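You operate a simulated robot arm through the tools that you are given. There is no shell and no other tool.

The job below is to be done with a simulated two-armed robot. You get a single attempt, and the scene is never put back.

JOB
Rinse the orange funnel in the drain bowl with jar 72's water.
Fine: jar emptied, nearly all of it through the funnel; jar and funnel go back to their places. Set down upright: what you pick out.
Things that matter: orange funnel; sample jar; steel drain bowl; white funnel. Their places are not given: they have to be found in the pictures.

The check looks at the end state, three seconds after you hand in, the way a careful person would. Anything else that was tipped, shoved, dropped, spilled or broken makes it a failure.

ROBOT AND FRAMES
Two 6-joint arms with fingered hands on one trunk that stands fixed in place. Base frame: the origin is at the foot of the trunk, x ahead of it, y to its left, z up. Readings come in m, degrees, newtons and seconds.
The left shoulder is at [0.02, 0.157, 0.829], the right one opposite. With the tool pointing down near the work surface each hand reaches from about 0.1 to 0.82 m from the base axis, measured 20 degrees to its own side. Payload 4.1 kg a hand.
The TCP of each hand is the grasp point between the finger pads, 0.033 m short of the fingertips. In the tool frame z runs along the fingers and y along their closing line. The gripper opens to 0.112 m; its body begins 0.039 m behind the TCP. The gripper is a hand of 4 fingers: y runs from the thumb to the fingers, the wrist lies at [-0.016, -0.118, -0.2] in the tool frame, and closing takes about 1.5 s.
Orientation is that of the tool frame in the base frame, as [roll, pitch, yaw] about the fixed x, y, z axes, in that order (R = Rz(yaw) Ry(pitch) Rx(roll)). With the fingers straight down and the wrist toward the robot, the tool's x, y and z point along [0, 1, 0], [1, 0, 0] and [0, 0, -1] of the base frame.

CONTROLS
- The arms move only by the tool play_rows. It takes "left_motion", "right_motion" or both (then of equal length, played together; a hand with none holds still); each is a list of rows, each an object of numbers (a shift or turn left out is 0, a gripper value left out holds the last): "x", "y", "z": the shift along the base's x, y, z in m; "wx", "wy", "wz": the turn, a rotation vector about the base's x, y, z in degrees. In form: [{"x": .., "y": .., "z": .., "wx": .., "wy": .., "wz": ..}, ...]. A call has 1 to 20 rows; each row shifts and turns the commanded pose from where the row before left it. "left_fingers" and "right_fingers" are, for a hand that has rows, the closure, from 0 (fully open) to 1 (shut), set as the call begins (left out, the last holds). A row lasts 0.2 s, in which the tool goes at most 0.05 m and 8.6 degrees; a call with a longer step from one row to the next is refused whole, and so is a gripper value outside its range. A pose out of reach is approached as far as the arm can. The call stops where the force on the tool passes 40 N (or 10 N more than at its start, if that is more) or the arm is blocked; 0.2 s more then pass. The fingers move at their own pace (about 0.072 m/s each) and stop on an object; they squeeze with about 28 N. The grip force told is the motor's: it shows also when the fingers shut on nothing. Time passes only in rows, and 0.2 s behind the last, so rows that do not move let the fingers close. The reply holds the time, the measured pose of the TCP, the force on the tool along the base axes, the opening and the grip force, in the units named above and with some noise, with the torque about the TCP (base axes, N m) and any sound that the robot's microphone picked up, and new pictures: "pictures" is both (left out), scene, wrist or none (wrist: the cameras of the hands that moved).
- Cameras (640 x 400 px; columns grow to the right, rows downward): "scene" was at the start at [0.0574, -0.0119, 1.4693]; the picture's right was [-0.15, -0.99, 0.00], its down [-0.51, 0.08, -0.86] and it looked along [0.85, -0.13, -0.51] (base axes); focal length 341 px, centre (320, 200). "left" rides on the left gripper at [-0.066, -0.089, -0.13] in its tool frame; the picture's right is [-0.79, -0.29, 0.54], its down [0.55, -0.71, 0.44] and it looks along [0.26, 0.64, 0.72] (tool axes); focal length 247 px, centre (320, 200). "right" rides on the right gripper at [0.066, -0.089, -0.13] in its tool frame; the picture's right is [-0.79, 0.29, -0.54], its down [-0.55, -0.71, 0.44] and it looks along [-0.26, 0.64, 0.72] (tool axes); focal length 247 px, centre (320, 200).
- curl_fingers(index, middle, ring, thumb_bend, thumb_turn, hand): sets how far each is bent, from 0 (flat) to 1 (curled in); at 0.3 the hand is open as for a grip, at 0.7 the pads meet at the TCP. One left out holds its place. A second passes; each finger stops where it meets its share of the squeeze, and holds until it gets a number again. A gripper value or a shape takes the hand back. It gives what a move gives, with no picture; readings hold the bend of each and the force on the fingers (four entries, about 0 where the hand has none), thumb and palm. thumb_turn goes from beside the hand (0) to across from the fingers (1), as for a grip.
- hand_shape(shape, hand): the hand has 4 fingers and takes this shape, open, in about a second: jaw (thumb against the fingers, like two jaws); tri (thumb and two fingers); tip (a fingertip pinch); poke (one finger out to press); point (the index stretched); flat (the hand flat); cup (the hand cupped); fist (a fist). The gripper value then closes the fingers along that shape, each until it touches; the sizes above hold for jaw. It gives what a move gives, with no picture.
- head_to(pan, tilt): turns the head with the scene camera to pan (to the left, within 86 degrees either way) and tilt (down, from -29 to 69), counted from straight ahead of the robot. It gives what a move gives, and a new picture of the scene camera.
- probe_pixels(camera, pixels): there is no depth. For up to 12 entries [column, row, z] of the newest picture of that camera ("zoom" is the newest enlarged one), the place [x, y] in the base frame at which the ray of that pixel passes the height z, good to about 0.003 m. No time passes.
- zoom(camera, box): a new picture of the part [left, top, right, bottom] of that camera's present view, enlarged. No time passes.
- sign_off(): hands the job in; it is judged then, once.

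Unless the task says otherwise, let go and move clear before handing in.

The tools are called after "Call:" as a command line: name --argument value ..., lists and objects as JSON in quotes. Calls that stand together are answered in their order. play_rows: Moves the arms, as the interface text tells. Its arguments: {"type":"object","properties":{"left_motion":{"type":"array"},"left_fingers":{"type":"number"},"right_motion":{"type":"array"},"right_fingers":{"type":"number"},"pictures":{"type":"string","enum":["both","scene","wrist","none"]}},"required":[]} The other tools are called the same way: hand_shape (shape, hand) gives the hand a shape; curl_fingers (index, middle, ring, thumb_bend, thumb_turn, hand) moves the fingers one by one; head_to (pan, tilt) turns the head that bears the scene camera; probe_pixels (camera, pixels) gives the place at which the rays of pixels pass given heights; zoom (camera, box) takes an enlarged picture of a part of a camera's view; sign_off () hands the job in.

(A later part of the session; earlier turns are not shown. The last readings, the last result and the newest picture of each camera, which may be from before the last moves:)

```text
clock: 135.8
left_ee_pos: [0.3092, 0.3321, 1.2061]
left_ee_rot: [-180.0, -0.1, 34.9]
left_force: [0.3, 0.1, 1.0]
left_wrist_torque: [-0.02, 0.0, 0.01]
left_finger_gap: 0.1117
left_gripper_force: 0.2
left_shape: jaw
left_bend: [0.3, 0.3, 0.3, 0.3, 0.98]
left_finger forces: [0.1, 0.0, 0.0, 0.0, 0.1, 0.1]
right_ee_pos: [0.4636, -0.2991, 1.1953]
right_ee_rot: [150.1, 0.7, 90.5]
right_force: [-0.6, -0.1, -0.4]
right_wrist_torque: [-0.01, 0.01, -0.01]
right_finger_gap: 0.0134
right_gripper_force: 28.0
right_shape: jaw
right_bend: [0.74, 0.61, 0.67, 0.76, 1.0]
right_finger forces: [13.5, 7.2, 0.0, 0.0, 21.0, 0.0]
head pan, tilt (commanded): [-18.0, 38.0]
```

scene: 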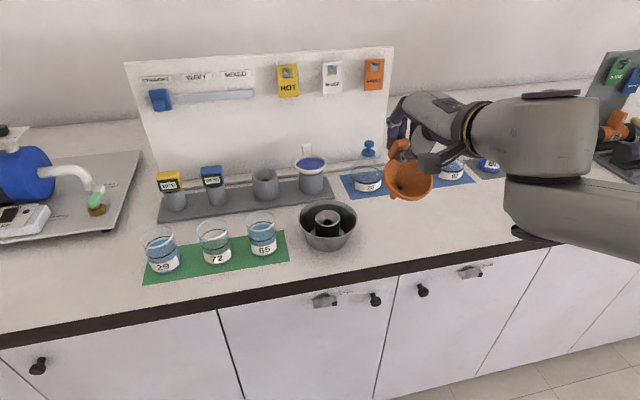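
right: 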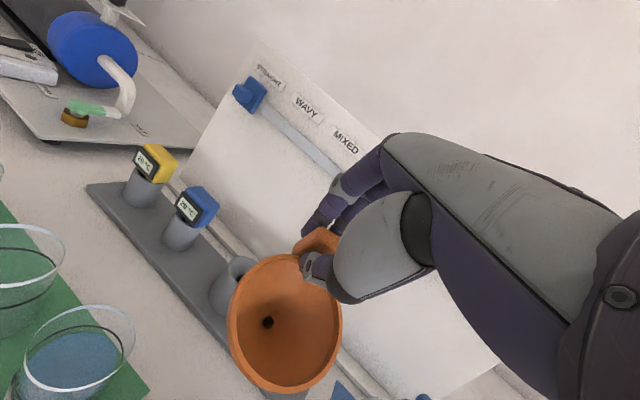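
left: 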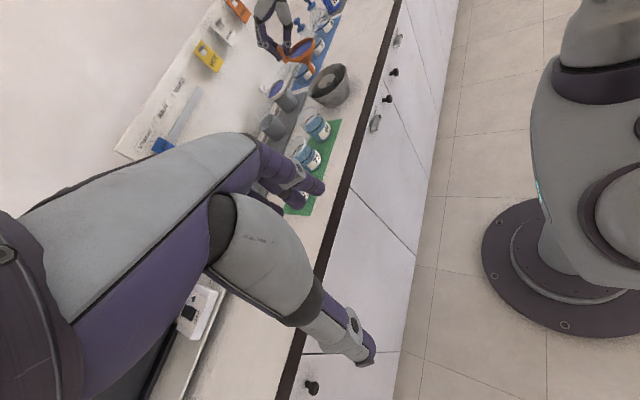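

No flags at all now. Continuing diagonally forward-left at safe height.

Call:
play_rows --right_motion '[{"x": 0.015, "y": 0.02}, {"x": 0.02, "y": 0.02}, {"x": 0.02, "y": 0.02}, {"x": 0.02, "y": 0.02}, {}]' --pictures "scene"

```text
clock: 137.0
left_ee_pos: [0.3102, 0.3306, 1.2082]
left_ee_rot: [-180.0, -0.1, 34.9]
left_force: [-0.2, -0.3, 0.3]
left_wrist_torque: [-0.01, 0.01, 0.01]
left_finger_gap: 0.1119
left_gripper_force: 0.1
left_shape: jaw
left_bend: [0.3, 0.3, 0.3, 0.3, 0.98]
left_finger forces: [0.0, 0.0, 0.1, 0.0, 0.0, 0.0]
right_ee_pos: [0.5382, -0.22, 1.1954]
right_ee_rot: [150.0, 0.7, 90.5]
right_force: [0.5, -0.3, -0.4]
right_wrist_torque: [0.01, -0.02, -0.03]
right_finger_gap: 0.0135
right_gripper_force: 27.9
right_shape: jaw
right_bend: [0.74, 0.61, 0.67, 0.76, 1.0]
right_finger forces: [13.6, 7.2, 0.1, 0.0, 21.0, 0.0]
head pan, tilt (commanded): [-18.0, 38.0]
```

scene: 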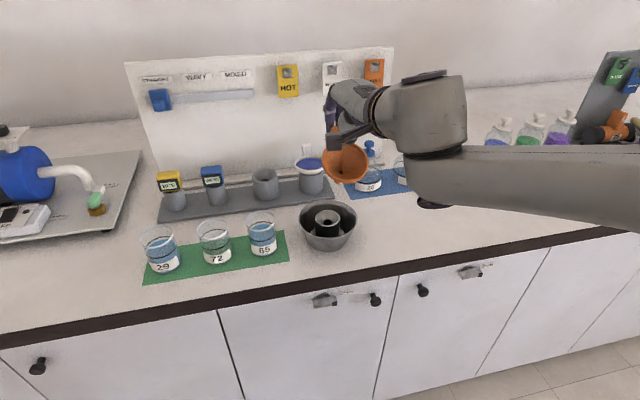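

Tracking perfectly with yaw 90° and 30° tilt. Continuing toward the holder.

Call:
play_rows --right_motion '[{"x": 0.02, "y": 0.0175, "z": -0.004}, {"x": 0.02, "y": 0.0175, "z": -0.004}, {"x": 0.02, "y": 0.0175, "z": -0.004}, {"x": 0.02, "y": 0.0175, "z": -0.004}, {"x": 0.02, "y": 0.0175, "z": -0.004}, {"x": 0.02, "y": 0.0175, "z": -0.004}, {}]'

```text
clock: 138.6
left_ee_pos: [0.3108, 0.3326, 1.2077]
left_ee_rot: [-180.0, 0.0, 34.9]
left_force: [0.9, 0.5, -0.5]
left_wrist_torque: [0.04, 0.01, -0.01]
left_finger_gap: 0.1118
left_gripper_force: 0.0
left_shape: jaw
left_bend: [0.3, 0.3, 0.3, 0.3, 0.98]
left_finger forces: [0.0, 0.0, 0.0, 0.0, 0.0, 0.1]
right_ee_pos: [0.6594, -0.1165, 1.1749]
right_ee_rot: [150.0, 0.7, 90.5]
right_force: [-0.1, -0.4, -0.7]
right_wrist_torque: [-0.01, 0.01, -0.01]
right_finger_gap: 0.0134
right_gripper_force: 27.4
right_shape: jaw
right_bend: [0.74, 0.61, 0.67, 0.76, 1.0]
right_finger forces: [13.5, 7.2, 0.0, 0.0, 21.1, 0.0]
head pan, tilt (commanded): [-18.0, 38.0]
```

scene: 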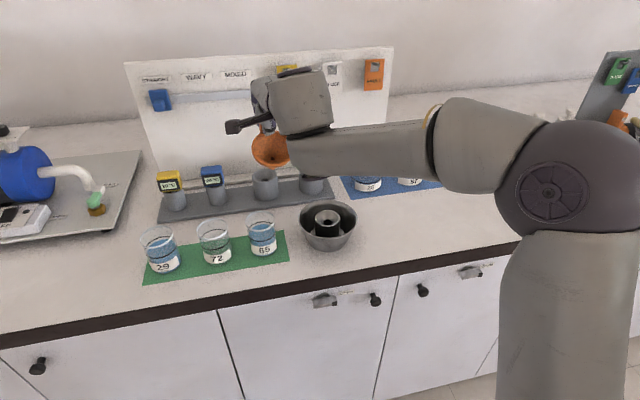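
right: 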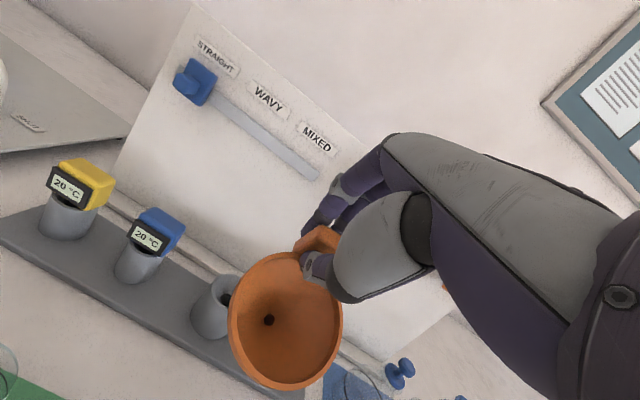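

Now at (0.659, -0.117, 1.175), unflagged with the elbow well bent. I'll measure the funnel's pose in the hand before insertion.

Call:
zoom --camera "left" --box '[220, 20, 340, 130]'

Call:
zoom --camera "scene" --box '[220, 110, 320, 210]'

```text
3.64 times, centred on (280, 75) of left
```

zoom: 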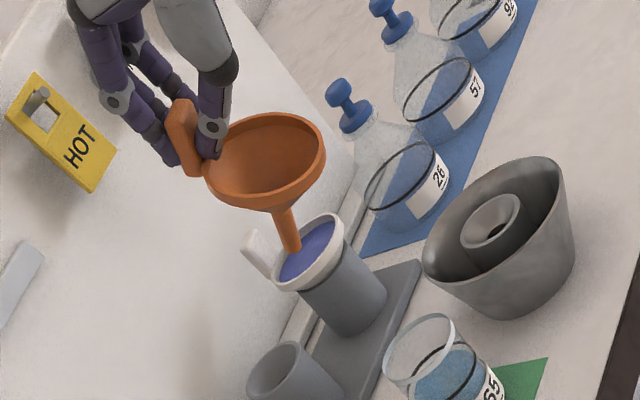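

```text
4.00 times, centred on (270, 160) of scene
```

zoom: 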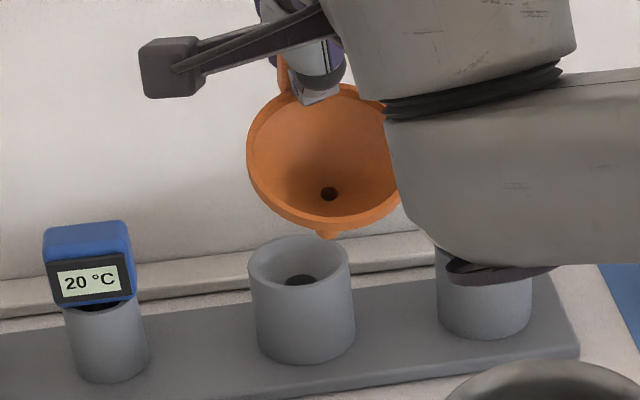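

Call:
probe_pixels --camera "left" --pixels '[[272.6, 88.7, 1.04], [272.6, 88.7, 1.05], [272.6, 88.7, 1.06], [272.6, 88.7, 1.07], [264.9, 64, 1.11], [264.9, 64, 1.12], [264.9, 64, 1.13], [264.9, 64, 1.14]]'

Call:
probe_pixels --camera "scene" --pixels '[[272.75, 169.25, 1.04], [272.75, 169.25, 1.05], [272.75, 169.25, 1.06], [272.75, 169.25, 1.07]]'

```text
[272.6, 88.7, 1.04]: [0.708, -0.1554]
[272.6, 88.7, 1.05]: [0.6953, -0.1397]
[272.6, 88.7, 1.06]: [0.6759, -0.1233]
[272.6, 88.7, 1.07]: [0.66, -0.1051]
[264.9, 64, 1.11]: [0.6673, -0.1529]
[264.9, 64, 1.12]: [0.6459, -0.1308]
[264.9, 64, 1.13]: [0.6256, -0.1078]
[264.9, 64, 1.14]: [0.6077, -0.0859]
```

```text
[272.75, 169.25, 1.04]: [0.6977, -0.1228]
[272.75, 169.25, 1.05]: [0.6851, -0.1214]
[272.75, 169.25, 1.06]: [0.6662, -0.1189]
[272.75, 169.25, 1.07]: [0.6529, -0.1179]
```

The funnel geometry matches my model (stem tip about (0.668, -0.119, 1.062)). I'll advance so the stem tip is over the holder at (0.781, -0.1155), still about 4–5 cm above it.

Call:
play_rows --right_motion '[{"x": 0.0195, "y": 0.0006, "z": -0.0067}, {"x": 0.0195, "y": 0.0006, "z": -0.0067}, {"x": 0.0195, "y": 0.0006, "z": -0.0067}, {"x": 0.0195, "y": 0.0006, "z": -0.0067}, {"x": 0.0195, "y": 0.0006, "z": -0.0067}, {"x": 0.0195, "y": 0.0005, "z": -0.0067}, {}]'

Call:
zoom --camera "left" --box '[230, 50, 320, 140]'

Call:
zoom --camera "scene" --box '[220, 110, 320, 210]'

```text
clock: 140.2
left_ee_pos: [0.3099, 0.3311, 1.2076]
left_ee_rot: [-180.0, 0.0, 35.0]
left_force: [-1.9, 0.3, 0.1]
left_wrist_torque: [-0.02, 0.01, -0.01]
left_finger_gap: 0.112
left_gripper_force: 0.1
left_shape: jaw
left_bend: [0.3, 0.3, 0.3, 0.3, 0.98]
left_finger forces: [0.1, 0.1, 0.0, 0.0, 0.0, 0.0]
right_ee_pos: [0.7765, -0.1117, 1.1316]
right_ee_rot: [150.0, 0.6, 90.5]
right_force: [0.2, 0.4, -0.3]
right_wrist_torque: [-0.01, -0.02, -0.01]
right_finger_gap: 0.0136
right_gripper_force: 27.9
right_shape: jaw
right_bend: [0.74, 0.61, 0.67, 0.76, 1.0]
right_finger forces: [13.4, 7.1, 0.1, 0.0, 20.8, 0.1]
head pan, tilt (commanded): [-18.0, 38.0]
```

scene: 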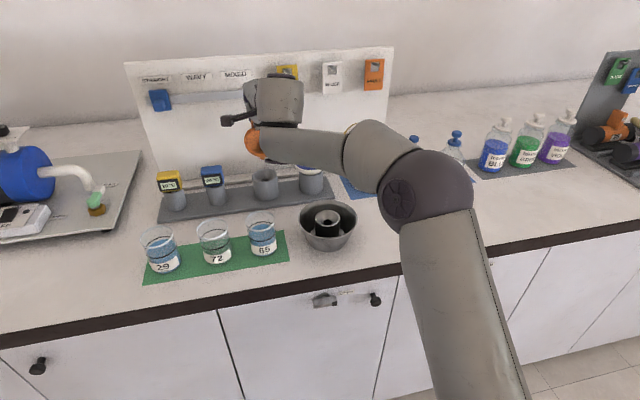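
right: 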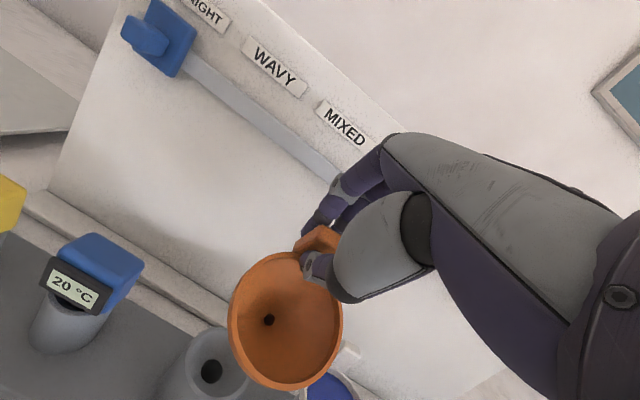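

```text
4.44 times, centred on (275, 95) of left
```

zoom: 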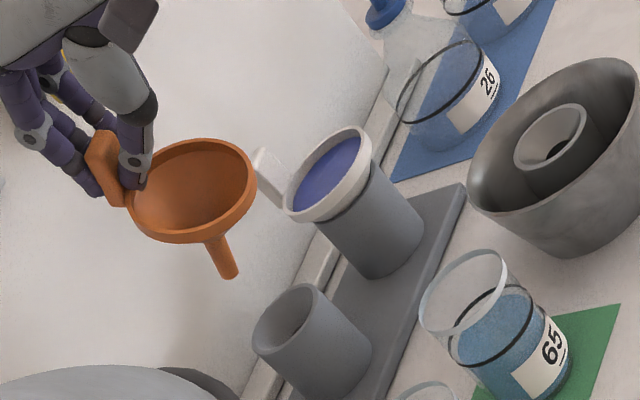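

```text
4.00 times, centred on (270, 160) of scene
```

zoom: 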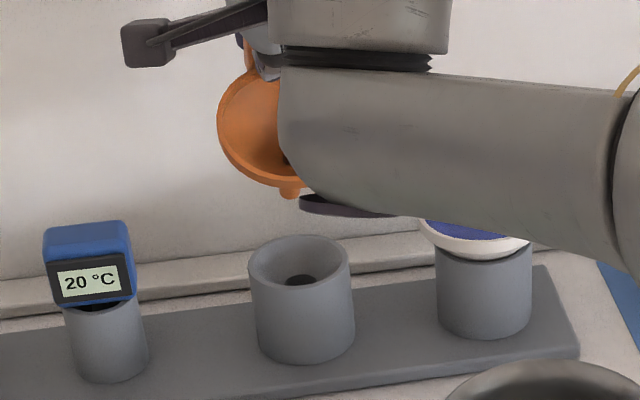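

Clean tracking with no flags; the stem tip is over the holder about 5 cm up. I'll now upright the funnel partly (tilt to 23°) while lowering, keeping the stem tip centred.

Call:
play_rows --right_motion '[{"x": 0.0057, "y": -0.0004, "z": -0.01, "wy": 2.33}, {"x": 0.0057, "y": -0.0004, "z": -0.01, "wy": 2.33}, {"x": 0.0057, "y": -0.0004, "z": -0.01, "wy": 2.33}, {}]' --pictures "wrist"

Call:
zoom --camera "left" --box '[230, 60, 310, 140]'

Call:
zoom --camera "right" --box '[120, 220, 380, 400]'

Call:
zoom --camera "scene" --box '[225, 125, 315, 205]'

```text
clock: 141.2
left_ee_pos: [0.3104, 0.3308, 1.2071]
left_ee_rot: [-180.0, 0.0, 35.0]
left_force: [0.1, -0.1, -0.8]
left_wrist_torque: [-0.03, 0.01, 0.0]
left_finger_gap: 0.1118
left_gripper_force: 0.1
left_shape: jaw
left_bend: [0.3, 0.3, 0.3, 0.3, 0.98]
left_finger forces: [0.0, 0.0, 0.0, 0.0, 0.1, 0.0]
right_ee_pos: [0.7934, -0.1132, 1.1027]
right_ee_rot: [157.0, 0.7, 90.5]
right_force: [0.0, -0.4, -0.1]
right_wrist_torque: [0.03, 0.01, -0.02]
right_finger_gap: 0.0137
right_gripper_force: 28.4
right_shape: jaw
right_bend: [0.74, 0.61, 0.67, 0.76, 1.0]
right_finger forces: [13.6, 7.2, 0.1, 0.0, 20.9, 0.0]
head pan, tilt (commanded): [-18.0, 38.0]
```

right: 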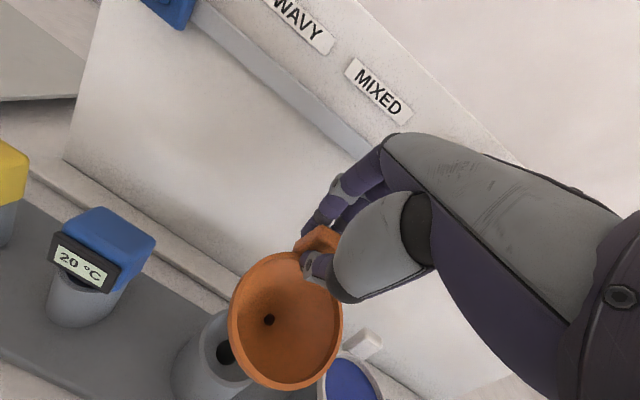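

```text
5.00 times, centred on (270, 100) of left
```

zoom: 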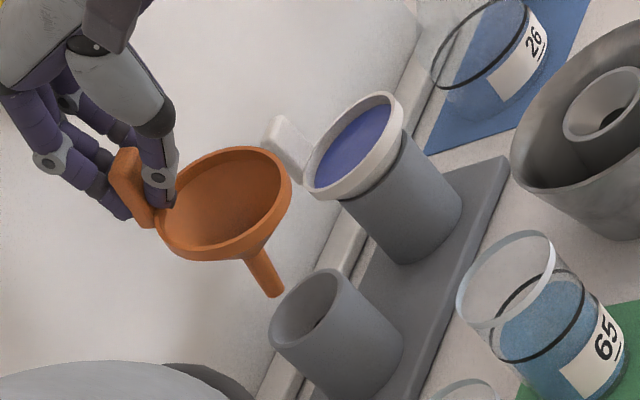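

```text
2.22 times, centred on (250, 310) of right
```

zoom: 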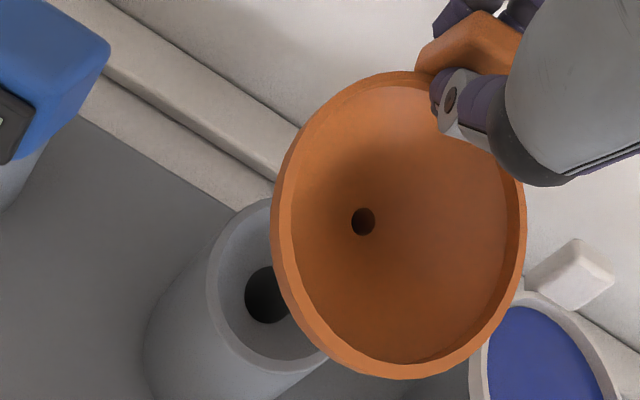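

```text
5.00 times, centred on (270, 165) of scene
```

zoom: 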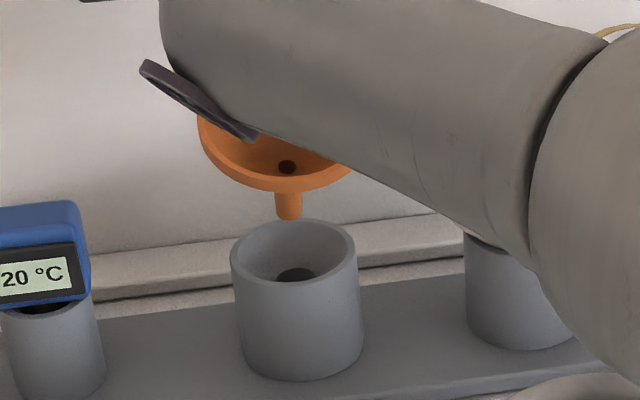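

Call:
probe_pixels --camera "scene" --pixels '[[263.6, 168.6, 0.98], [263.6, 168.6, 0.99], [263.6, 168.6, 1.0]]'

Call:
probe_pixels --camera "left" --pixels '[[261, 119, 0.98], [261, 119, 0.99], [261, 119, 1.0]]'

```text
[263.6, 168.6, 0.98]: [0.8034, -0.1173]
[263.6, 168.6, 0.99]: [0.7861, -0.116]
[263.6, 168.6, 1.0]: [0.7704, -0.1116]
```

```text
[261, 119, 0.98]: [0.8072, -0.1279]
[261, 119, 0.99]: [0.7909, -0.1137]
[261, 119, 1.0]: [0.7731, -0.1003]
```

The stem tip is at about (0.788, -0.115, 0.990), 7 mm too far forward, meaning the funnel leans about 4° more than I modelled. I'll correct that while tilting back and lowering into the cup.

Call:
play_rows --right_motion '[{"x": -0.003, "z": -0.005}, {"x": 0.0005, "z": -0.007, "wy": 1.5}, {"x": 0.0005, "z": -0.007, "wy": 1.5}, {}]' --pictures "none"

Call:
zoom --camera "left" --box '[235, 75, 305, 145]'

Call:
zoom --camera "scene" --box '[235, 140, 305, 200]'

Call:
zoom --camera "right" --box '[140, 240, 360, 400]'

```text
clock: 142.2
left_ee_pos: [0.3109, 0.3315, 1.2068]
left_ee_rot: [180.0, 0.0, 34.8]
left_force: [-0.2, -0.3, 0.7]
left_wrist_torque: [-0.02, 0.0, -0.01]
left_finger_gap: 0.1118
left_gripper_force: 0.0
left_shape: jaw
left_bend: [0.3, 0.3, 0.3, 0.3, 0.98]
left_finger forces: [0.1, 0.0, 0.0, 0.1, 0.1, 0.0]
right_ee_pos: [0.7912, -0.1131, 1.0854]
right_ee_rot: [160.0, 0.5, 90.6]
right_force: [0.5, 0.4, -0.2]
right_wrist_torque: [0.02, -0.04, -0.02]
right_finger_gap: 0.0135
right_gripper_force: 28.1
right_shape: jaw
right_bend: [0.74, 0.61, 0.67, 0.76, 1.0]
right_finger forces: [13.5, 7.0, 0.0, 0.0, 20.8, 0.0]
head pan, tilt (commanded): [-18.0, 38.0]
```

```text
5.71 times, centred on (270, 110) of left
```

zoom: 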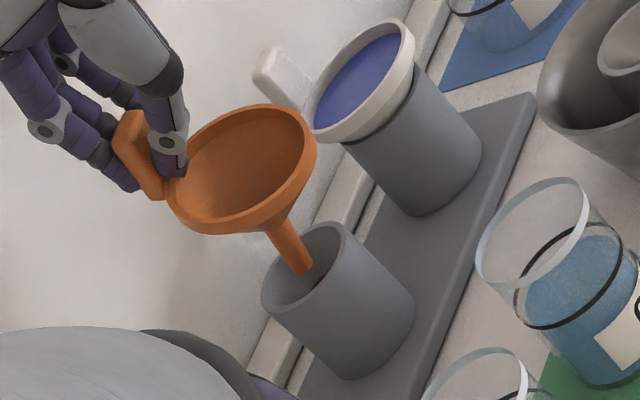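

```text
6.67 times, centred on (270, 170) of scene
```

zoom: 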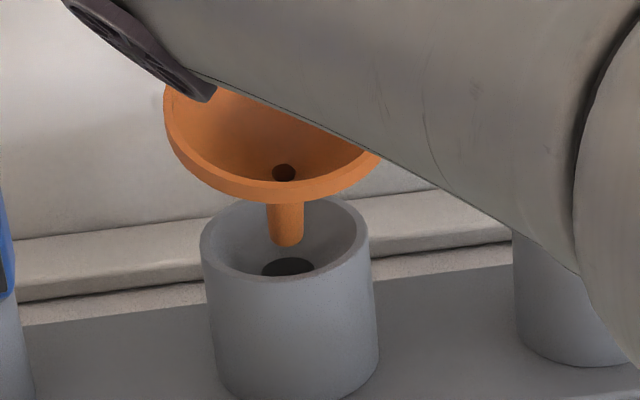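

```text
2.50 times, centred on (250, 320) of right
```

zoom: 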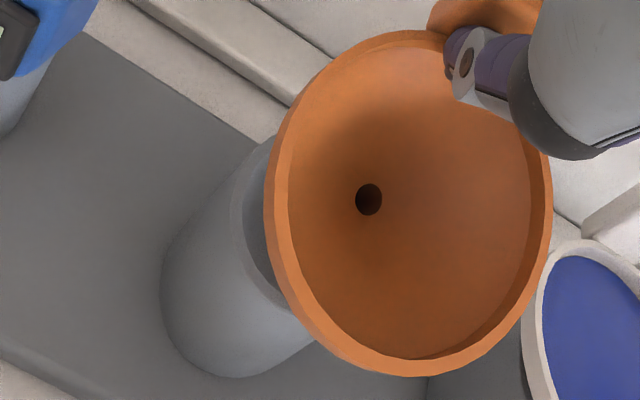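

The stem tip is entering the centre of the cup in both views. Continuing to upright and lower in small steps.

Call:
play_rows --right_motion '[{"x": 0.0027, "z": -0.006, "wy": 1.33}, {"x": 0.0027, "z": -0.006, "wy": 1.33}, {"x": 0.0027, "z": -0.006, "wy": 1.33}, {}]' --pictures "none"

Call:
zoom --camera "left" --box '[235, 75, 305, 145]'

Call:
zoom --camera "scene" --box '[235, 140, 305, 200]'

```text
clock: 143.2
left_ee_pos: [0.3114, 0.3319, 1.2074]
left_ee_rot: [-179.9, 0.0, 34.9]
left_force: [-0.2, -0.1, -0.3]
left_wrist_torque: [0.0, 0.01, 0.03]
left_finger_gap: 0.1121
left_gripper_force: 0.1
left_shape: jaw
left_bend: [0.3, 0.3, 0.3, 0.3, 0.98]
left_finger forces: [0.0, 0.1, 0.0, 0.0, 0.1, 0.0]
right_ee_pos: [0.7995, -0.1131, 1.0652]
right_ee_rot: [164.1, 0.6, 90.6]
right_force: [0.0, 0.3, -0.9]
right_wrist_torque: [0.03, 0.0, 0.01]
right_finger_gap: 0.0136
right_gripper_force: 27.6
right_shape: jaw
right_bend: [0.74, 0.61, 0.67, 0.76, 1.0]
right_finger forces: [13.5, 7.2, 0.1, 0.0, 20.7, 0.0]
head pan, tilt (commanded): [-18.0, 38.0]
```

```text
5.71 times, centred on (270, 110) of left
```

zoom: 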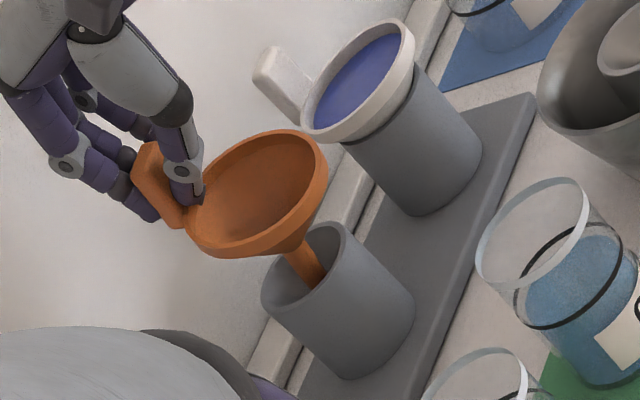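

```text
6.67 times, centred on (270, 170) of scene
```

zoom: 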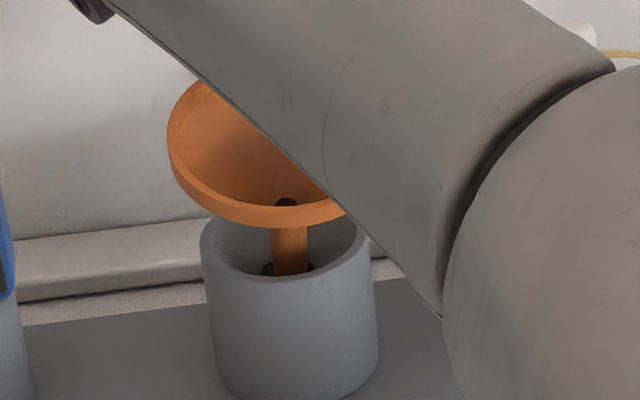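

The stem is going into the holder's hole, centred. Continuing.

Call:
play_rows --right_motion '[{"x": 0.0018, "z": -0.005, "wy": 1}, {"x": 0.0018, "z": -0.005, "wy": 1}, {"x": 0.0018, "z": -0.005, "wy": 1}, {}]' --pictures "none"

Call:
zoom --camera "left" --box '[235, 75, 305, 145]'

Call:
zoom --camera "scene" --box '[235, 140, 305, 200]'

```text
clock: 144.2
left_ee_pos: [0.3106, 0.332, 1.2062]
left_ee_rot: [-180.0, 0.0, 35.0]
left_force: [0.2, -0.1, 1.2]
left_wrist_torque: [-0.01, 0.0, -0.02]
left_finger_gap: 0.1117
left_gripper_force: 0.0
left_shape: jaw
left_bend: [0.3, 0.3, 0.3, 0.3, 0.98]
left_finger forces: [0.1, 0.1, 0.1, 0.0, 0.0, 0.0]
right_ee_pos: [0.7957, -0.1106, 1.049]
right_ee_rot: [166.6, 0.6, 90.7]
right_force: [10.6, 2.3, 15.1]
right_wrist_torque: [0.02, -0.67, 0.08]
right_finger_gap: 0.0145
right_gripper_force: 28.5
right_shape: jaw
right_bend: [0.74, 0.59, 0.67, 0.76, 1.0]
right_finger forces: [20.1, 13.3, 0.0, 0.0, 18.3, 0.0]
right hand out of reach, approached as far as the arm can: row 2
head pan, tilt (commanded): [-18.0, 38.0]
```

```text
5.71 times, centred on (270, 110) of left
```

zoom: 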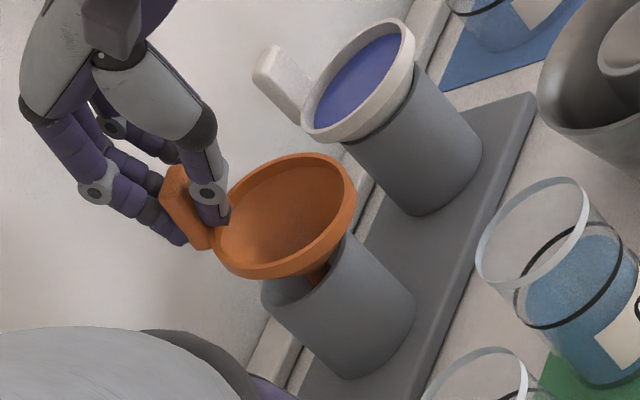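

```text
6.67 times, centred on (270, 170) of scene
```

zoom: 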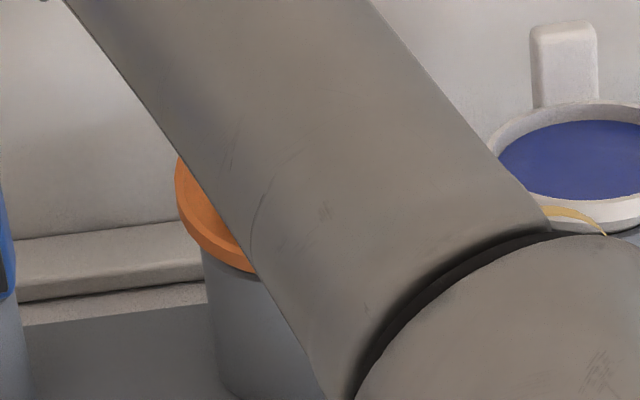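

Row 2 was at the reach limit, so the hand fell about 9 mm short in x and the stem is pressing on the hole's front edge (about 18 N). I'll relieve it by tilting the hand forward to 17°, which swings the stem tip back to centre.

Call:
play_rows --right_motion '[{"wy": -1.8, "z": 0.002}, {"wy": -1.8, "x": 0.001}, {}]' --pictures "none"

Call:
zoom --camera "left" --box '[235, 75, 305, 145]'

```text
clock: 145.0
left_ee_pos: [0.3099, 0.3303, 1.2068]
left_ee_rot: [-180.0, 0.1, 34.9]
left_force: [0.0, 0.7, 0.2]
left_wrist_torque: [0.0, -0.04, -0.02]
left_finger_gap: 0.1118
left_gripper_force: 0.0
left_shape: jaw
left_bend: [0.3, 0.3, 0.3, 0.3, 0.98]
left_finger forces: [0.0, 0.1, 0.0, 0.0, 0.1, 0.0]
right_ee_pos: [0.801, -0.1106, 1.0466]
right_ee_rot: [163.8, 0.5, 90.8]
right_force: [-2.6, 0.2, -1.2]
right_wrist_torque: [0.0, 0.23, -0.01]
right_finger_gap: 0.0135
right_gripper_force: 28.3
right_shape: jaw
right_bend: [0.74, 0.6, 0.67, 0.76, 1.0]
right_finger forces: [14.3, 7.7, 0.1, 0.0, 27.9, 0.0]
right hand out of reach, approached as far as the arm can: row 2
head pan, tilt (commanded): [-18.0, 38.0]
```

```text
5.71 times, centred on (270, 110) of left
```

zoom: 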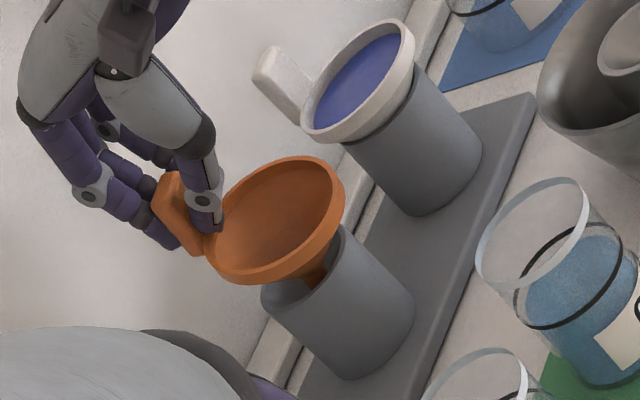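

The pressure is gone (under 3 N). The funnel's stem is in the hole; I'll lower it further in small steps at this tilt.

Call:
play_rows --right_motion '[{"z": -0.004, "y": -0.001}, {"z": -0.004, "y": -0.001}, {}]' --pictures "none"

Call:
zoom --camera "left" --box '[235, 75, 305, 145]'

Call:
zoom --camera "scene" --box '[235, 140, 305, 200]'

```text
clock: 145.8
left_ee_pos: [0.3104, 0.3311, 1.2071]
left_ee_rot: [180.0, -0.1, 34.9]
left_force: [0.5, 0.1, -0.6]
left_wrist_torque: [0.02, 0.0, 0.0]
left_finger_gap: 0.1118
left_gripper_force: 0.0
left_shape: jaw
left_bend: [0.3, 0.3, 0.3, 0.3, 0.98]
left_finger forces: [0.0, 0.0, 0.0, 0.1, 0.0, 0.0]
right_ee_pos: [0.8048, -0.111, 1.0428]
right_ee_rot: [163.4, 0.6, 90.6]
right_force: [-4.4, 0.2, 0.8]
right_wrist_torque: [0.03, 0.52, -0.06]
right_finger_gap: 0.013
right_gripper_force: 27.8
right_shape: jaw
right_bend: [0.74, 0.6, 0.67, 0.76, 1.0]
right_finger forces: [14.5, 7.3, 0.0, 0.1, 33.0, 0.1]
right hand out of reach, approached as far as the arm can: row 2
head pan, tilt (commanded): [-18.0, 38.0]
```

```text
5.71 times, centred on (270, 110) of left
```

zoom: 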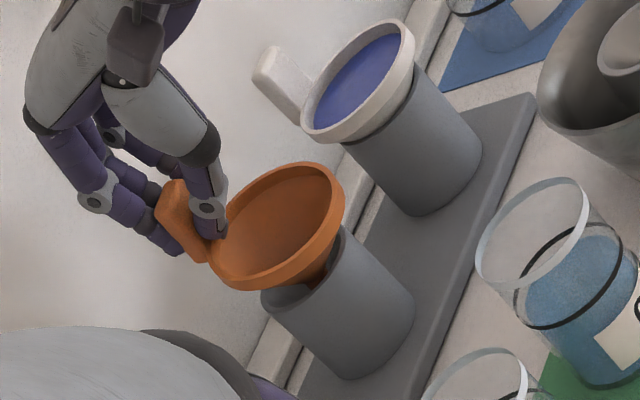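

```text
6.67 times, centred on (270, 170) of scene
```

zoom: 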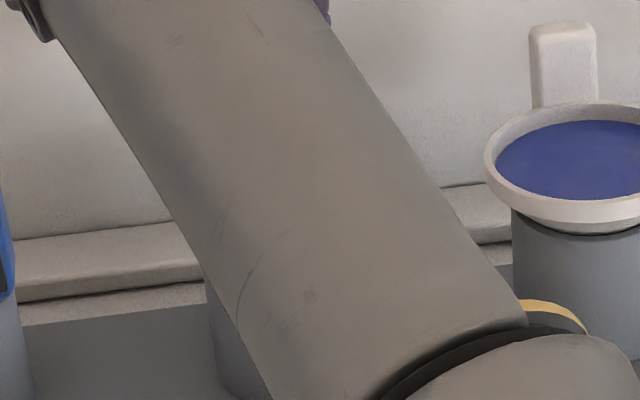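

The funnel is now nearly upright in the holder, about 1 cm above its seat, and forces are small. Lowering a bit more.

Call:
play_rows --right_motion '[{"z": -0.003, "x": -0.002}, {"z": -0.003, "x": -0.001}, {}]' --pictures "none"

Call:
zoom --camera "left" --box '[235, 75, 305, 145]'

```text
clock: 146.6
left_ee_pos: [0.3093, 0.3309, 1.2074]
left_ee_rot: [179.9, 0.0, 34.9]
left_force: [0.1, 0.3, -0.3]
left_wrist_torque: [0.02, 0.0, 0.02]
left_finger_gap: 0.1118
left_gripper_force: 0.2
left_shape: jaw
left_bend: [0.3, 0.3, 0.3, 0.3, 0.98]
left_finger forces: [0.0, 0.0, 0.1, 0.1, 0.1, 0.0]
right_ee_pos: [0.8057, -0.1116, 1.0388]
right_ee_rot: [163.5, 0.6, 90.6]
right_force: [-6.0, 0.9, 1.0]
right_wrist_torque: [0.04, 0.58, -0.03]
right_finger_gap: 0.0128
right_gripper_force: 28.0
right_shape: jaw
right_bend: [0.73, 0.6, 0.67, 0.76, 1.0]
right_finger forces: [14.4, 7.3, 0.0, 0.1, 34.4, 0.0]
right hand out of reach, approached as far as the arm can: row 2
head pan, tilt (commanded): [-18.0, 38.0]
```

```text
5.71 times, centred on (270, 110) of left
```

zoom: 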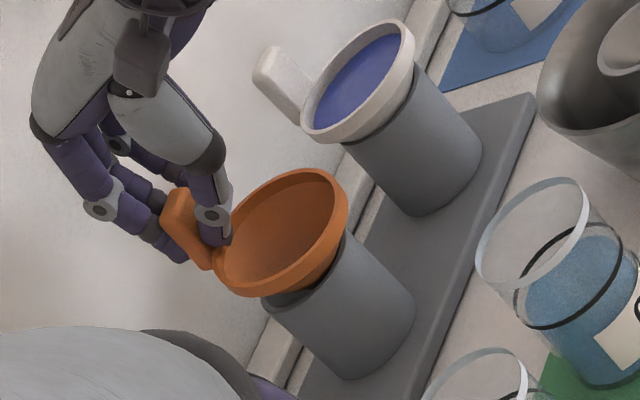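

Call:
play_rows --right_motion '[{"z": -0.003, "x": -0.003}, {"z": -0.003, "x": -0.003}, {}]' --pictures "none"

Call:
zoom --camera "left" --box '[235, 75, 305, 145]'

```text
clock: 147.4
left_ee_pos: [0.311, 0.3315, 1.2068]
left_ee_rot: [-180.0, 0.0, 34.9]
left_force: [-0.4, -0.4, 0.1]
left_wrist_torque: [0.03, -0.04, -0.01]
left_finger_gap: 0.1116
left_gripper_force: 0.1
left_shape: jaw
left_bend: [0.3, 0.3, 0.3, 0.3, 0.98]
left_finger forces: [0.0, 0.0, 0.0, 0.1, 0.1, 0.0]
right_ee_pos: [0.8065, -0.1105, 1.0354]
right_ee_rot: [163.5, 0.5, 90.7]
right_force: [-6.4, 0.3, 1.7]
right_wrist_torque: [0.0, 0.68, 0.0]
right_finger_gap: 0.0128
right_gripper_force: 28.3
right_shape: jaw
right_bend: [0.73, 0.6, 0.67, 0.76, 1.0]
right_finger forces: [14.7, 7.6, 0.0, 0.0, 36.1, 0.0]
right hand out of reach, approached as far as the arm can: row 1, 2
head pan, tilt (commanded): [-18.0, 38.0]
```

```text
5.71 times, centred on (270, 110) of left
```

zoom: 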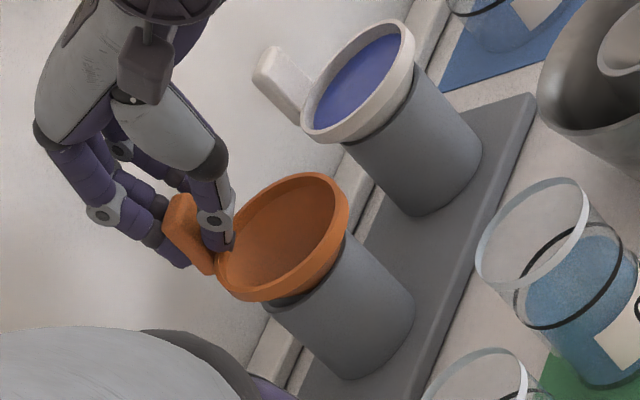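

Call:
play_rows --right_motion '[{"z": -0.003}, {"z": -0.002}, {}]' --pictures "none"

Call:
zoom --camera "left" --box '[235, 75, 305, 145]'

```text
clock: 148.2
left_ee_pos: [0.3103, 0.3308, 1.2085]
left_ee_rot: [179.9, 0.1, 35.0]
left_force: [0.1, 0.8, 0.1]
left_wrist_torque: [-0.03, 0.0, -0.03]
left_finger_gap: 0.1116
left_gripper_force: 0.0
left_shape: jaw
left_bend: [0.3, 0.3, 0.3, 0.3, 0.98]
left_finger forces: [0.0, 0.0, 0.0, 0.0, 0.0, 0.1]
right_ee_pos: [0.8082, -0.1103, 1.0311]
right_ee_rot: [163.3, 0.6, 90.6]
right_force: [-2.8, -0.7, 5.9]
right_wrist_torque: [0.0, 0.6, -0.01]
right_finger_gap: 0.0129
right_gripper_force: 28.1
right_shape: jaw
right_bend: [0.73, 0.6, 0.67, 0.76, 1.0]
right_finger forces: [17.4, 9.6, 0.1, 0.0, 36.4, 0.0]
head pan, tilt (commanded): [-18.0, 38.0]
```

```text
5.71 times, centred on (270, 110) of left
```

zoom: 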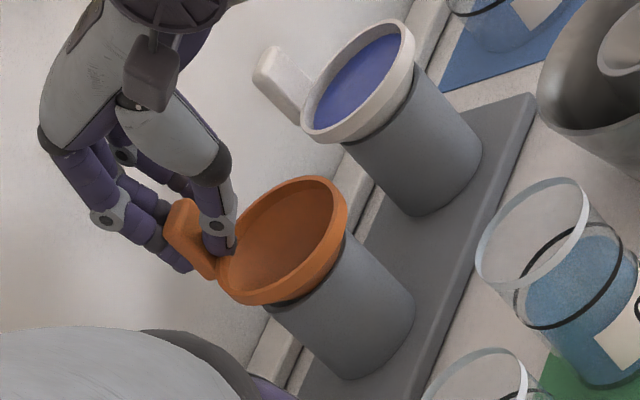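

Upward contact force (6 N) appears and the funnel looks seated like its white neighbour. I'll open the grip gently.

Call:
play_rows --right_motion '[{}, {}, {}]' --right_fingers 0.85 --pictures "none"

Call:
zoom --camera "left" --box '[235, 75, 305, 145]'

Call:
play_rows --right_motion '[{}, {}, {}]' --right_fingers 0.66 --pictures "wrist"

Call:
zoom --camera "left" --box '[235, 75, 305, 145]'

Call:
zoom --camera "right" --box '[200, 190, 380, 370]'

```text
clock: 149.0
left_ee_pos: [0.3093, 0.3312, 1.2068]
left_ee_rot: [179.9, 0.0, 34.9]
left_force: [0.0, -0.2, 0.0]
left_wrist_torque: [-0.02, 0.0, 0.02]
left_finger_gap: 0.1121
left_gripper_force: 0.1
left_shape: jaw
left_bend: [0.3, 0.3, 0.3, 0.3, 0.98]
left_finger forces: [0.0, 0.1, 0.1, 0.1, 0.1, 0.1]
right_ee_pos: [0.8078, -0.1097, 1.0304]
right_ee_rot: [163.6, 0.6, 90.6]
right_force: [2.5, -1.1, 2.9]
right_wrist_torque: [-0.01, -0.08, 0.04]
right_finger_gap: 0.0171
right_gripper_force: 0.1
right_shape: jaw
right_bend: [0.73, 0.6, 0.6, 0.74, 1.0]
right_finger forces: [1.7, 2.1, 0.0, 0.0, 0.0, 0.0]
head pan, tilt (commanded): [-18.0, 38.0]
```

```text
5.71 times, centred on (270, 110) of left
```

zoom: 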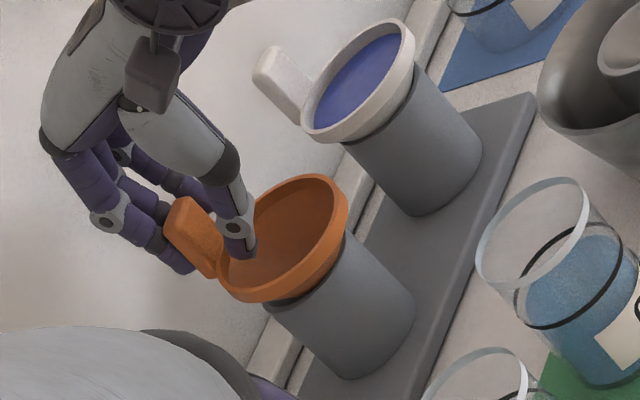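

```text
clock: 149.8
left_ee_pos: [0.3104, 0.3302, 1.2074]
left_ee_rot: [180.0, 0.0, 34.9]
left_force: [0.2, -0.6, 1.4]
left_wrist_torque: [-0.03, -0.04, 0.0]
left_finger_gap: 0.1116
left_gripper_force: 0.1
left_shape: jaw
left_bend: [0.3, 0.3, 0.3, 0.3, 0.98]
left_finger forces: [0.0, 0.0, 0.0, 0.1, 0.1, 0.0]
right_ee_pos: [0.8085, -0.1093, 1.0302]
right_ee_rot: [163.7, 0.6, 90.5]
right_force: [0.9, 0.2, -0.5]
right_wrist_torque: [0.05, 0.0, 0.01]
right_finger_gap: 0.0379
right_gripper_force: 0.0
right_shape: jaw
right_bend: [0.76, 0.51, 0.49, 0.74, 1.0]
right_finger forces: [0.1, 0.1, 0.0, 0.0, 0.0, 0.1]
head pan, tilt (commanded): [-18.0, 38.0]
```

right: 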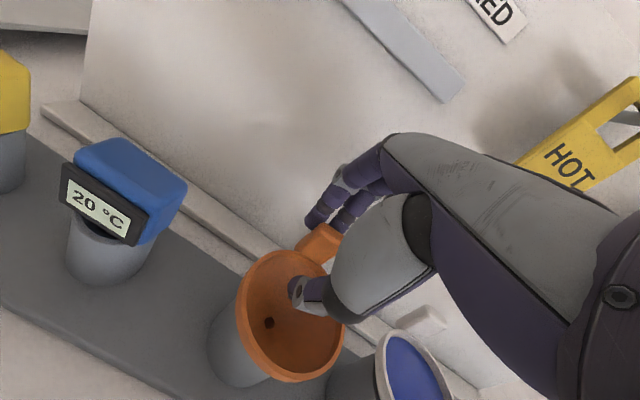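

```text
5.71 times, centred on (270, 110) of left
```

zoom: 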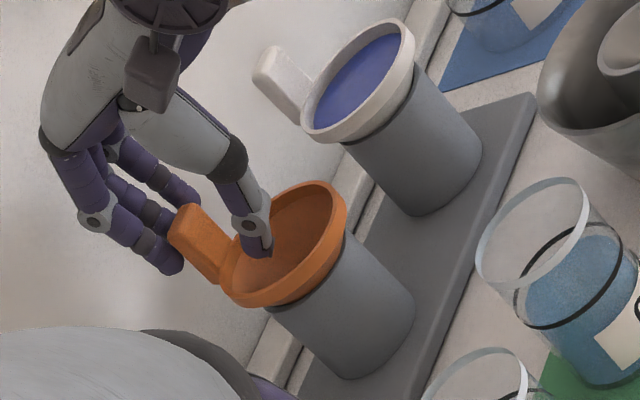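

```text
2.22 times, centred on (290, 280) of right
```

zoom: 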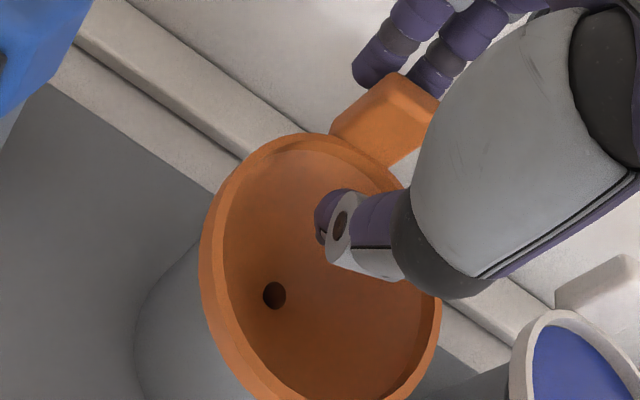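

The funnel is seated level, its tab facing the board as originally, and all finger forces are zero. I'll withdraw upward carefully in small steps.

Call:
play_rows --right_motion '[{"z": 0.006}, {"z": 0.006}, {"z": 0.006}, {}]' --pictures "wrist"

Call:
zoom --camera "left" --box '[235, 75, 305, 145]'

```text
clock: 150.8
left_ee_pos: [0.3089, 0.3312, 1.2064]
left_ee_rot: [-180.0, 0.0, 34.9]
left_force: [-0.2, -0.5, 0.5]
left_wrist_torque: [-0.02, -0.02, 0.02]
left_finger_gap: 0.1118
left_gripper_force: 0.1
left_shape: jaw
left_bend: [0.3, 0.3, 0.3, 0.3, 0.98]
left_finger forces: [0.0, 0.0, 0.1, 0.1, 0.0, 0.1]
right_ee_pos: [0.8068, -0.1104, 1.0487]
right_ee_rot: [163.4, 0.6, 90.7]
right_force: [0.4, 0.6, 0.1]
right_wrist_torque: [0.01, -0.03, -0.01]
right_finger_gap: 0.0379
right_gripper_force: 0.1
right_shape: jaw
right_bend: [0.76, 0.51, 0.49, 0.74, 1.0]
right_finger forces: [0.0, 0.1, 0.0, 0.1, 0.1, 0.1]
head pan, tilt (commanded): [-18.0, 38.0]
```

right: 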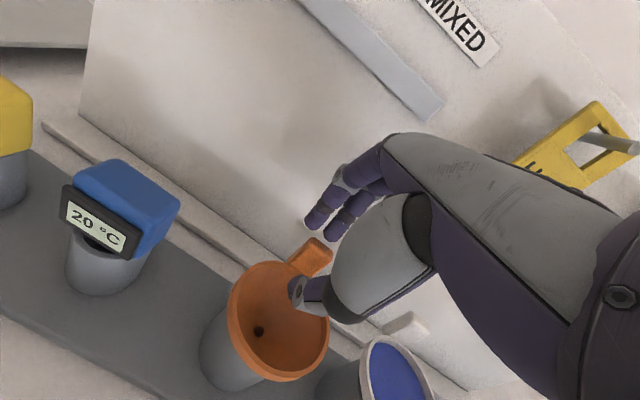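

```text
5.71 times, centred on (270, 110) of left
```

zoom: 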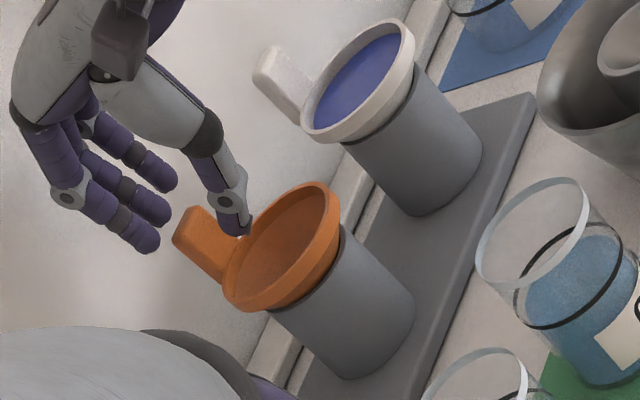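

No contact and no flags. Continuing up until the fingertips clear the tab.

Call:
play_rows --right_motion '[{"z": 0.006}, {"z": 0.006, "x": -0.001}, {"z": 0.006, "x": -0.002}, {}]' --pictures "wrist"

Call:
zoom --camera "left" --box '[235, 75, 305, 145]'

```text
clock: 151.8
left_ee_pos: [0.3107, 0.3311, 1.2066]
left_ee_rot: [-179.9, 0.0, 34.9]
left_force: [-0.6, -0.1, -0.3]
left_wrist_torque: [0.03, 0.0, -0.03]
left_finger_gap: 0.1117
left_gripper_force: 0.0
left_shape: jaw
left_bend: [0.3, 0.3, 0.3, 0.3, 0.98]
left_finger forces: [0.0, 0.1, 0.0, 0.0, 0.0, 0.0]
right_ee_pos: [0.8045, -0.1101, 1.0667]
right_ee_rot: [163.4, 0.6, 90.7]
right_force: [0.1, 0.4, 0.2]
right_wrist_torque: [0.02, 0.01, 0.03]
right_finger_gap: 0.0379
right_gripper_force: 0.0
right_shape: jaw
right_bend: [0.76, 0.51, 0.49, 0.74, 1.0]
right_finger forces: [0.0, 0.0, 0.0, 0.0, 0.0, 0.1]
head pan, tilt (commanded): [-18.0, 38.0]
```

right: 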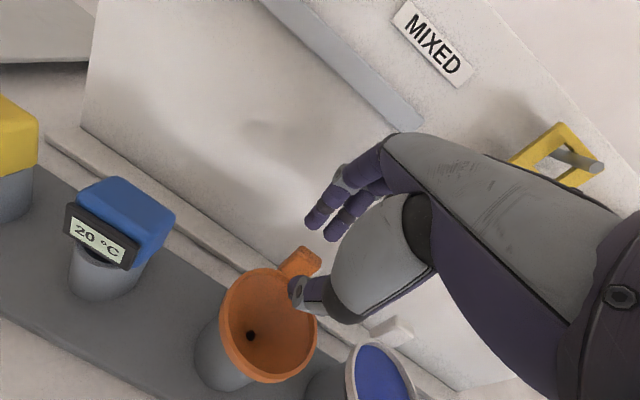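

```text
5.71 times, centred on (270, 110) of left
```

zoom: 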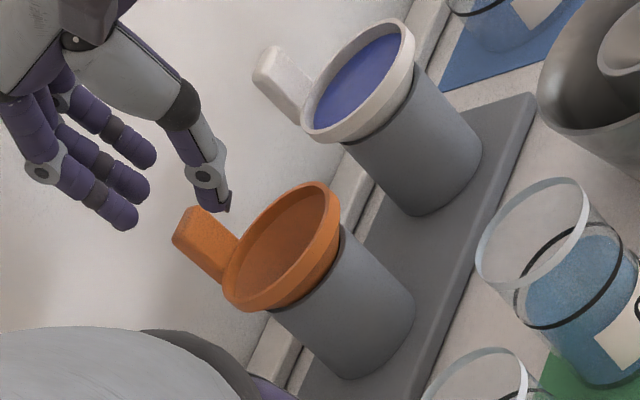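

Fingertips are now above the tab. I'll tilt the hand forward to 30° while rising and easing back, the orientation that tracked well.

Call:
play_rows --right_motion '[{"z": 0.008, "wy": -3}, {"z": 0.008, "wy": -3, "x": -0.003}, {"z": 0.006, "wy": -3, "x": -0.005}, {"z": 0.006, "wy": -4, "x": -0.01}, {}]' --pictures "wrist"

Call:
zoom --camera "left" --box '[220, 55, 310, 145]'

```text
clock: 153.0
left_ee_pos: [0.3109, 0.3311, 1.2068]
left_ee_rot: [180.0, 0.0, 34.9]
left_force: [0.6, 0.2, -1.1]
left_wrist_torque: [-0.01, -0.01, -0.01]
left_finger_gap: 0.1119
left_gripper_force: 0.1
left_shape: jaw
left_bend: [0.3, 0.3, 0.3, 0.3, 0.98]
left_finger forces: [0.0, 0.1, 0.0, 0.1, 0.1, 0.0]
right_ee_pos: [0.8241, -0.1034, 1.1115]
right_ee_rot: [150.5, 0.7, 90.5]
right_force: [0.4, -0.4, -0.4]
right_wrist_torque: [-0.01, -0.03, 0.0]
right_finger_gap: 0.0376
right_gripper_force: 0.0
right_shape: jaw
right_bend: [0.76, 0.51, 0.49, 0.74, 1.0]
right_finger forces: [0.0, 0.0, 0.0, 0.1, 0.0, 0.0]
right hand out of reach, approached as far as the arm can: row 2, 3, 4
head pan, tilt (commanded): [-18.0, 38.0]
```

right: 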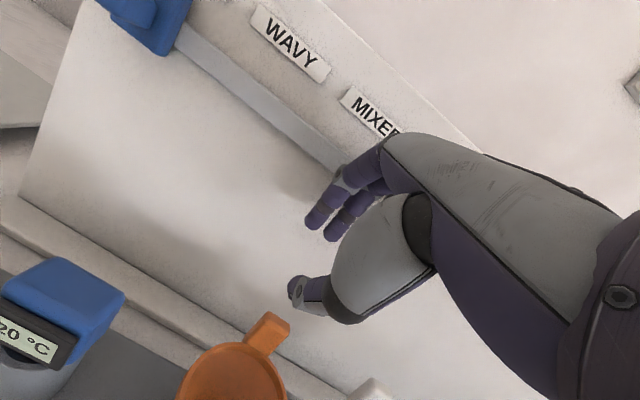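

```text
4.44 times, centred on (265, 100) of left
```

zoom: 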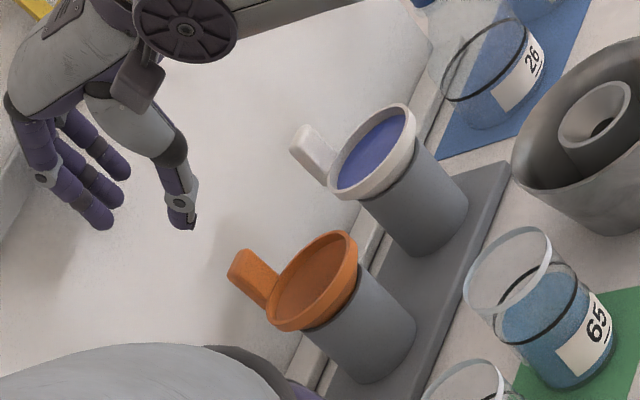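

The arm is at its stretched limit again, with the hand at (0.824, -0.103, 1.112) clear of the funnel. As before, I'll let it slide up and back, then use the yaw trick to free it.

Call:
play_rows --right_motion '[{"x": -0.03, "z": 0.015}, {"x": -0.03, "z": 0.015}, {"x": -0.03, "z": 0.015}, {}]'

```text
clock: 154.0
left_ee_pos: [0.3095, 0.3307, 1.2062]
left_ee_rot: [-179.9, -0.1, 34.9]
left_force: [-0.1, -0.2, 0.0]
left_wrist_torque: [0.0, 0.01, 0.04]
left_finger_gap: 0.1118
left_gripper_force: 0.0
left_shape: jaw
left_bend: [0.3, 0.3, 0.3, 0.3, 0.98]
left_finger forces: [0.1, 0.1, 0.0, 0.0, 0.0, 0.0]
right_ee_pos: [0.7887, -0.093, 1.1821]
right_ee_rot: [150.6, 0.7, 90.6]
right_force: [-0.5, -1.0, 0.0]
right_wrist_torque: [0.0, 0.01, -0.01]
right_finger_gap: 0.0379
right_gripper_force: 0.0
right_shape: jaw
right_bend: [0.76, 0.51, 0.49, 0.74, 1.0]
right_finger forces: [0.0, 0.1, 0.0, 0.0, 0.1, 0.0]
right hand out of reach, approached as far as the arm can: row 1, 2, 3
head pan, tilt (commanded): [-18.0, 38.0]
```

scene: 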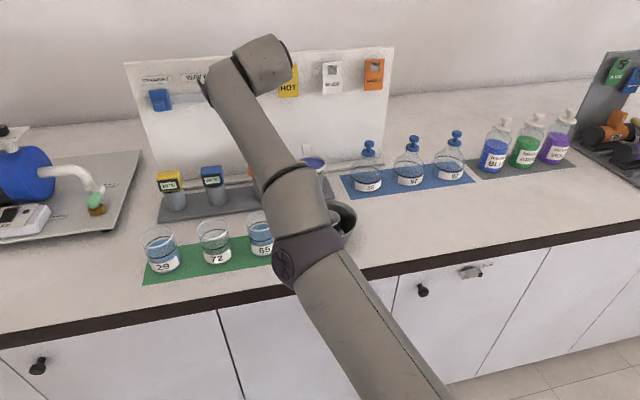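
right: 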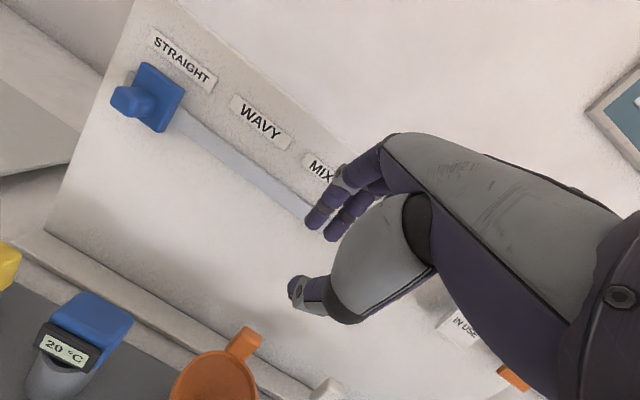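

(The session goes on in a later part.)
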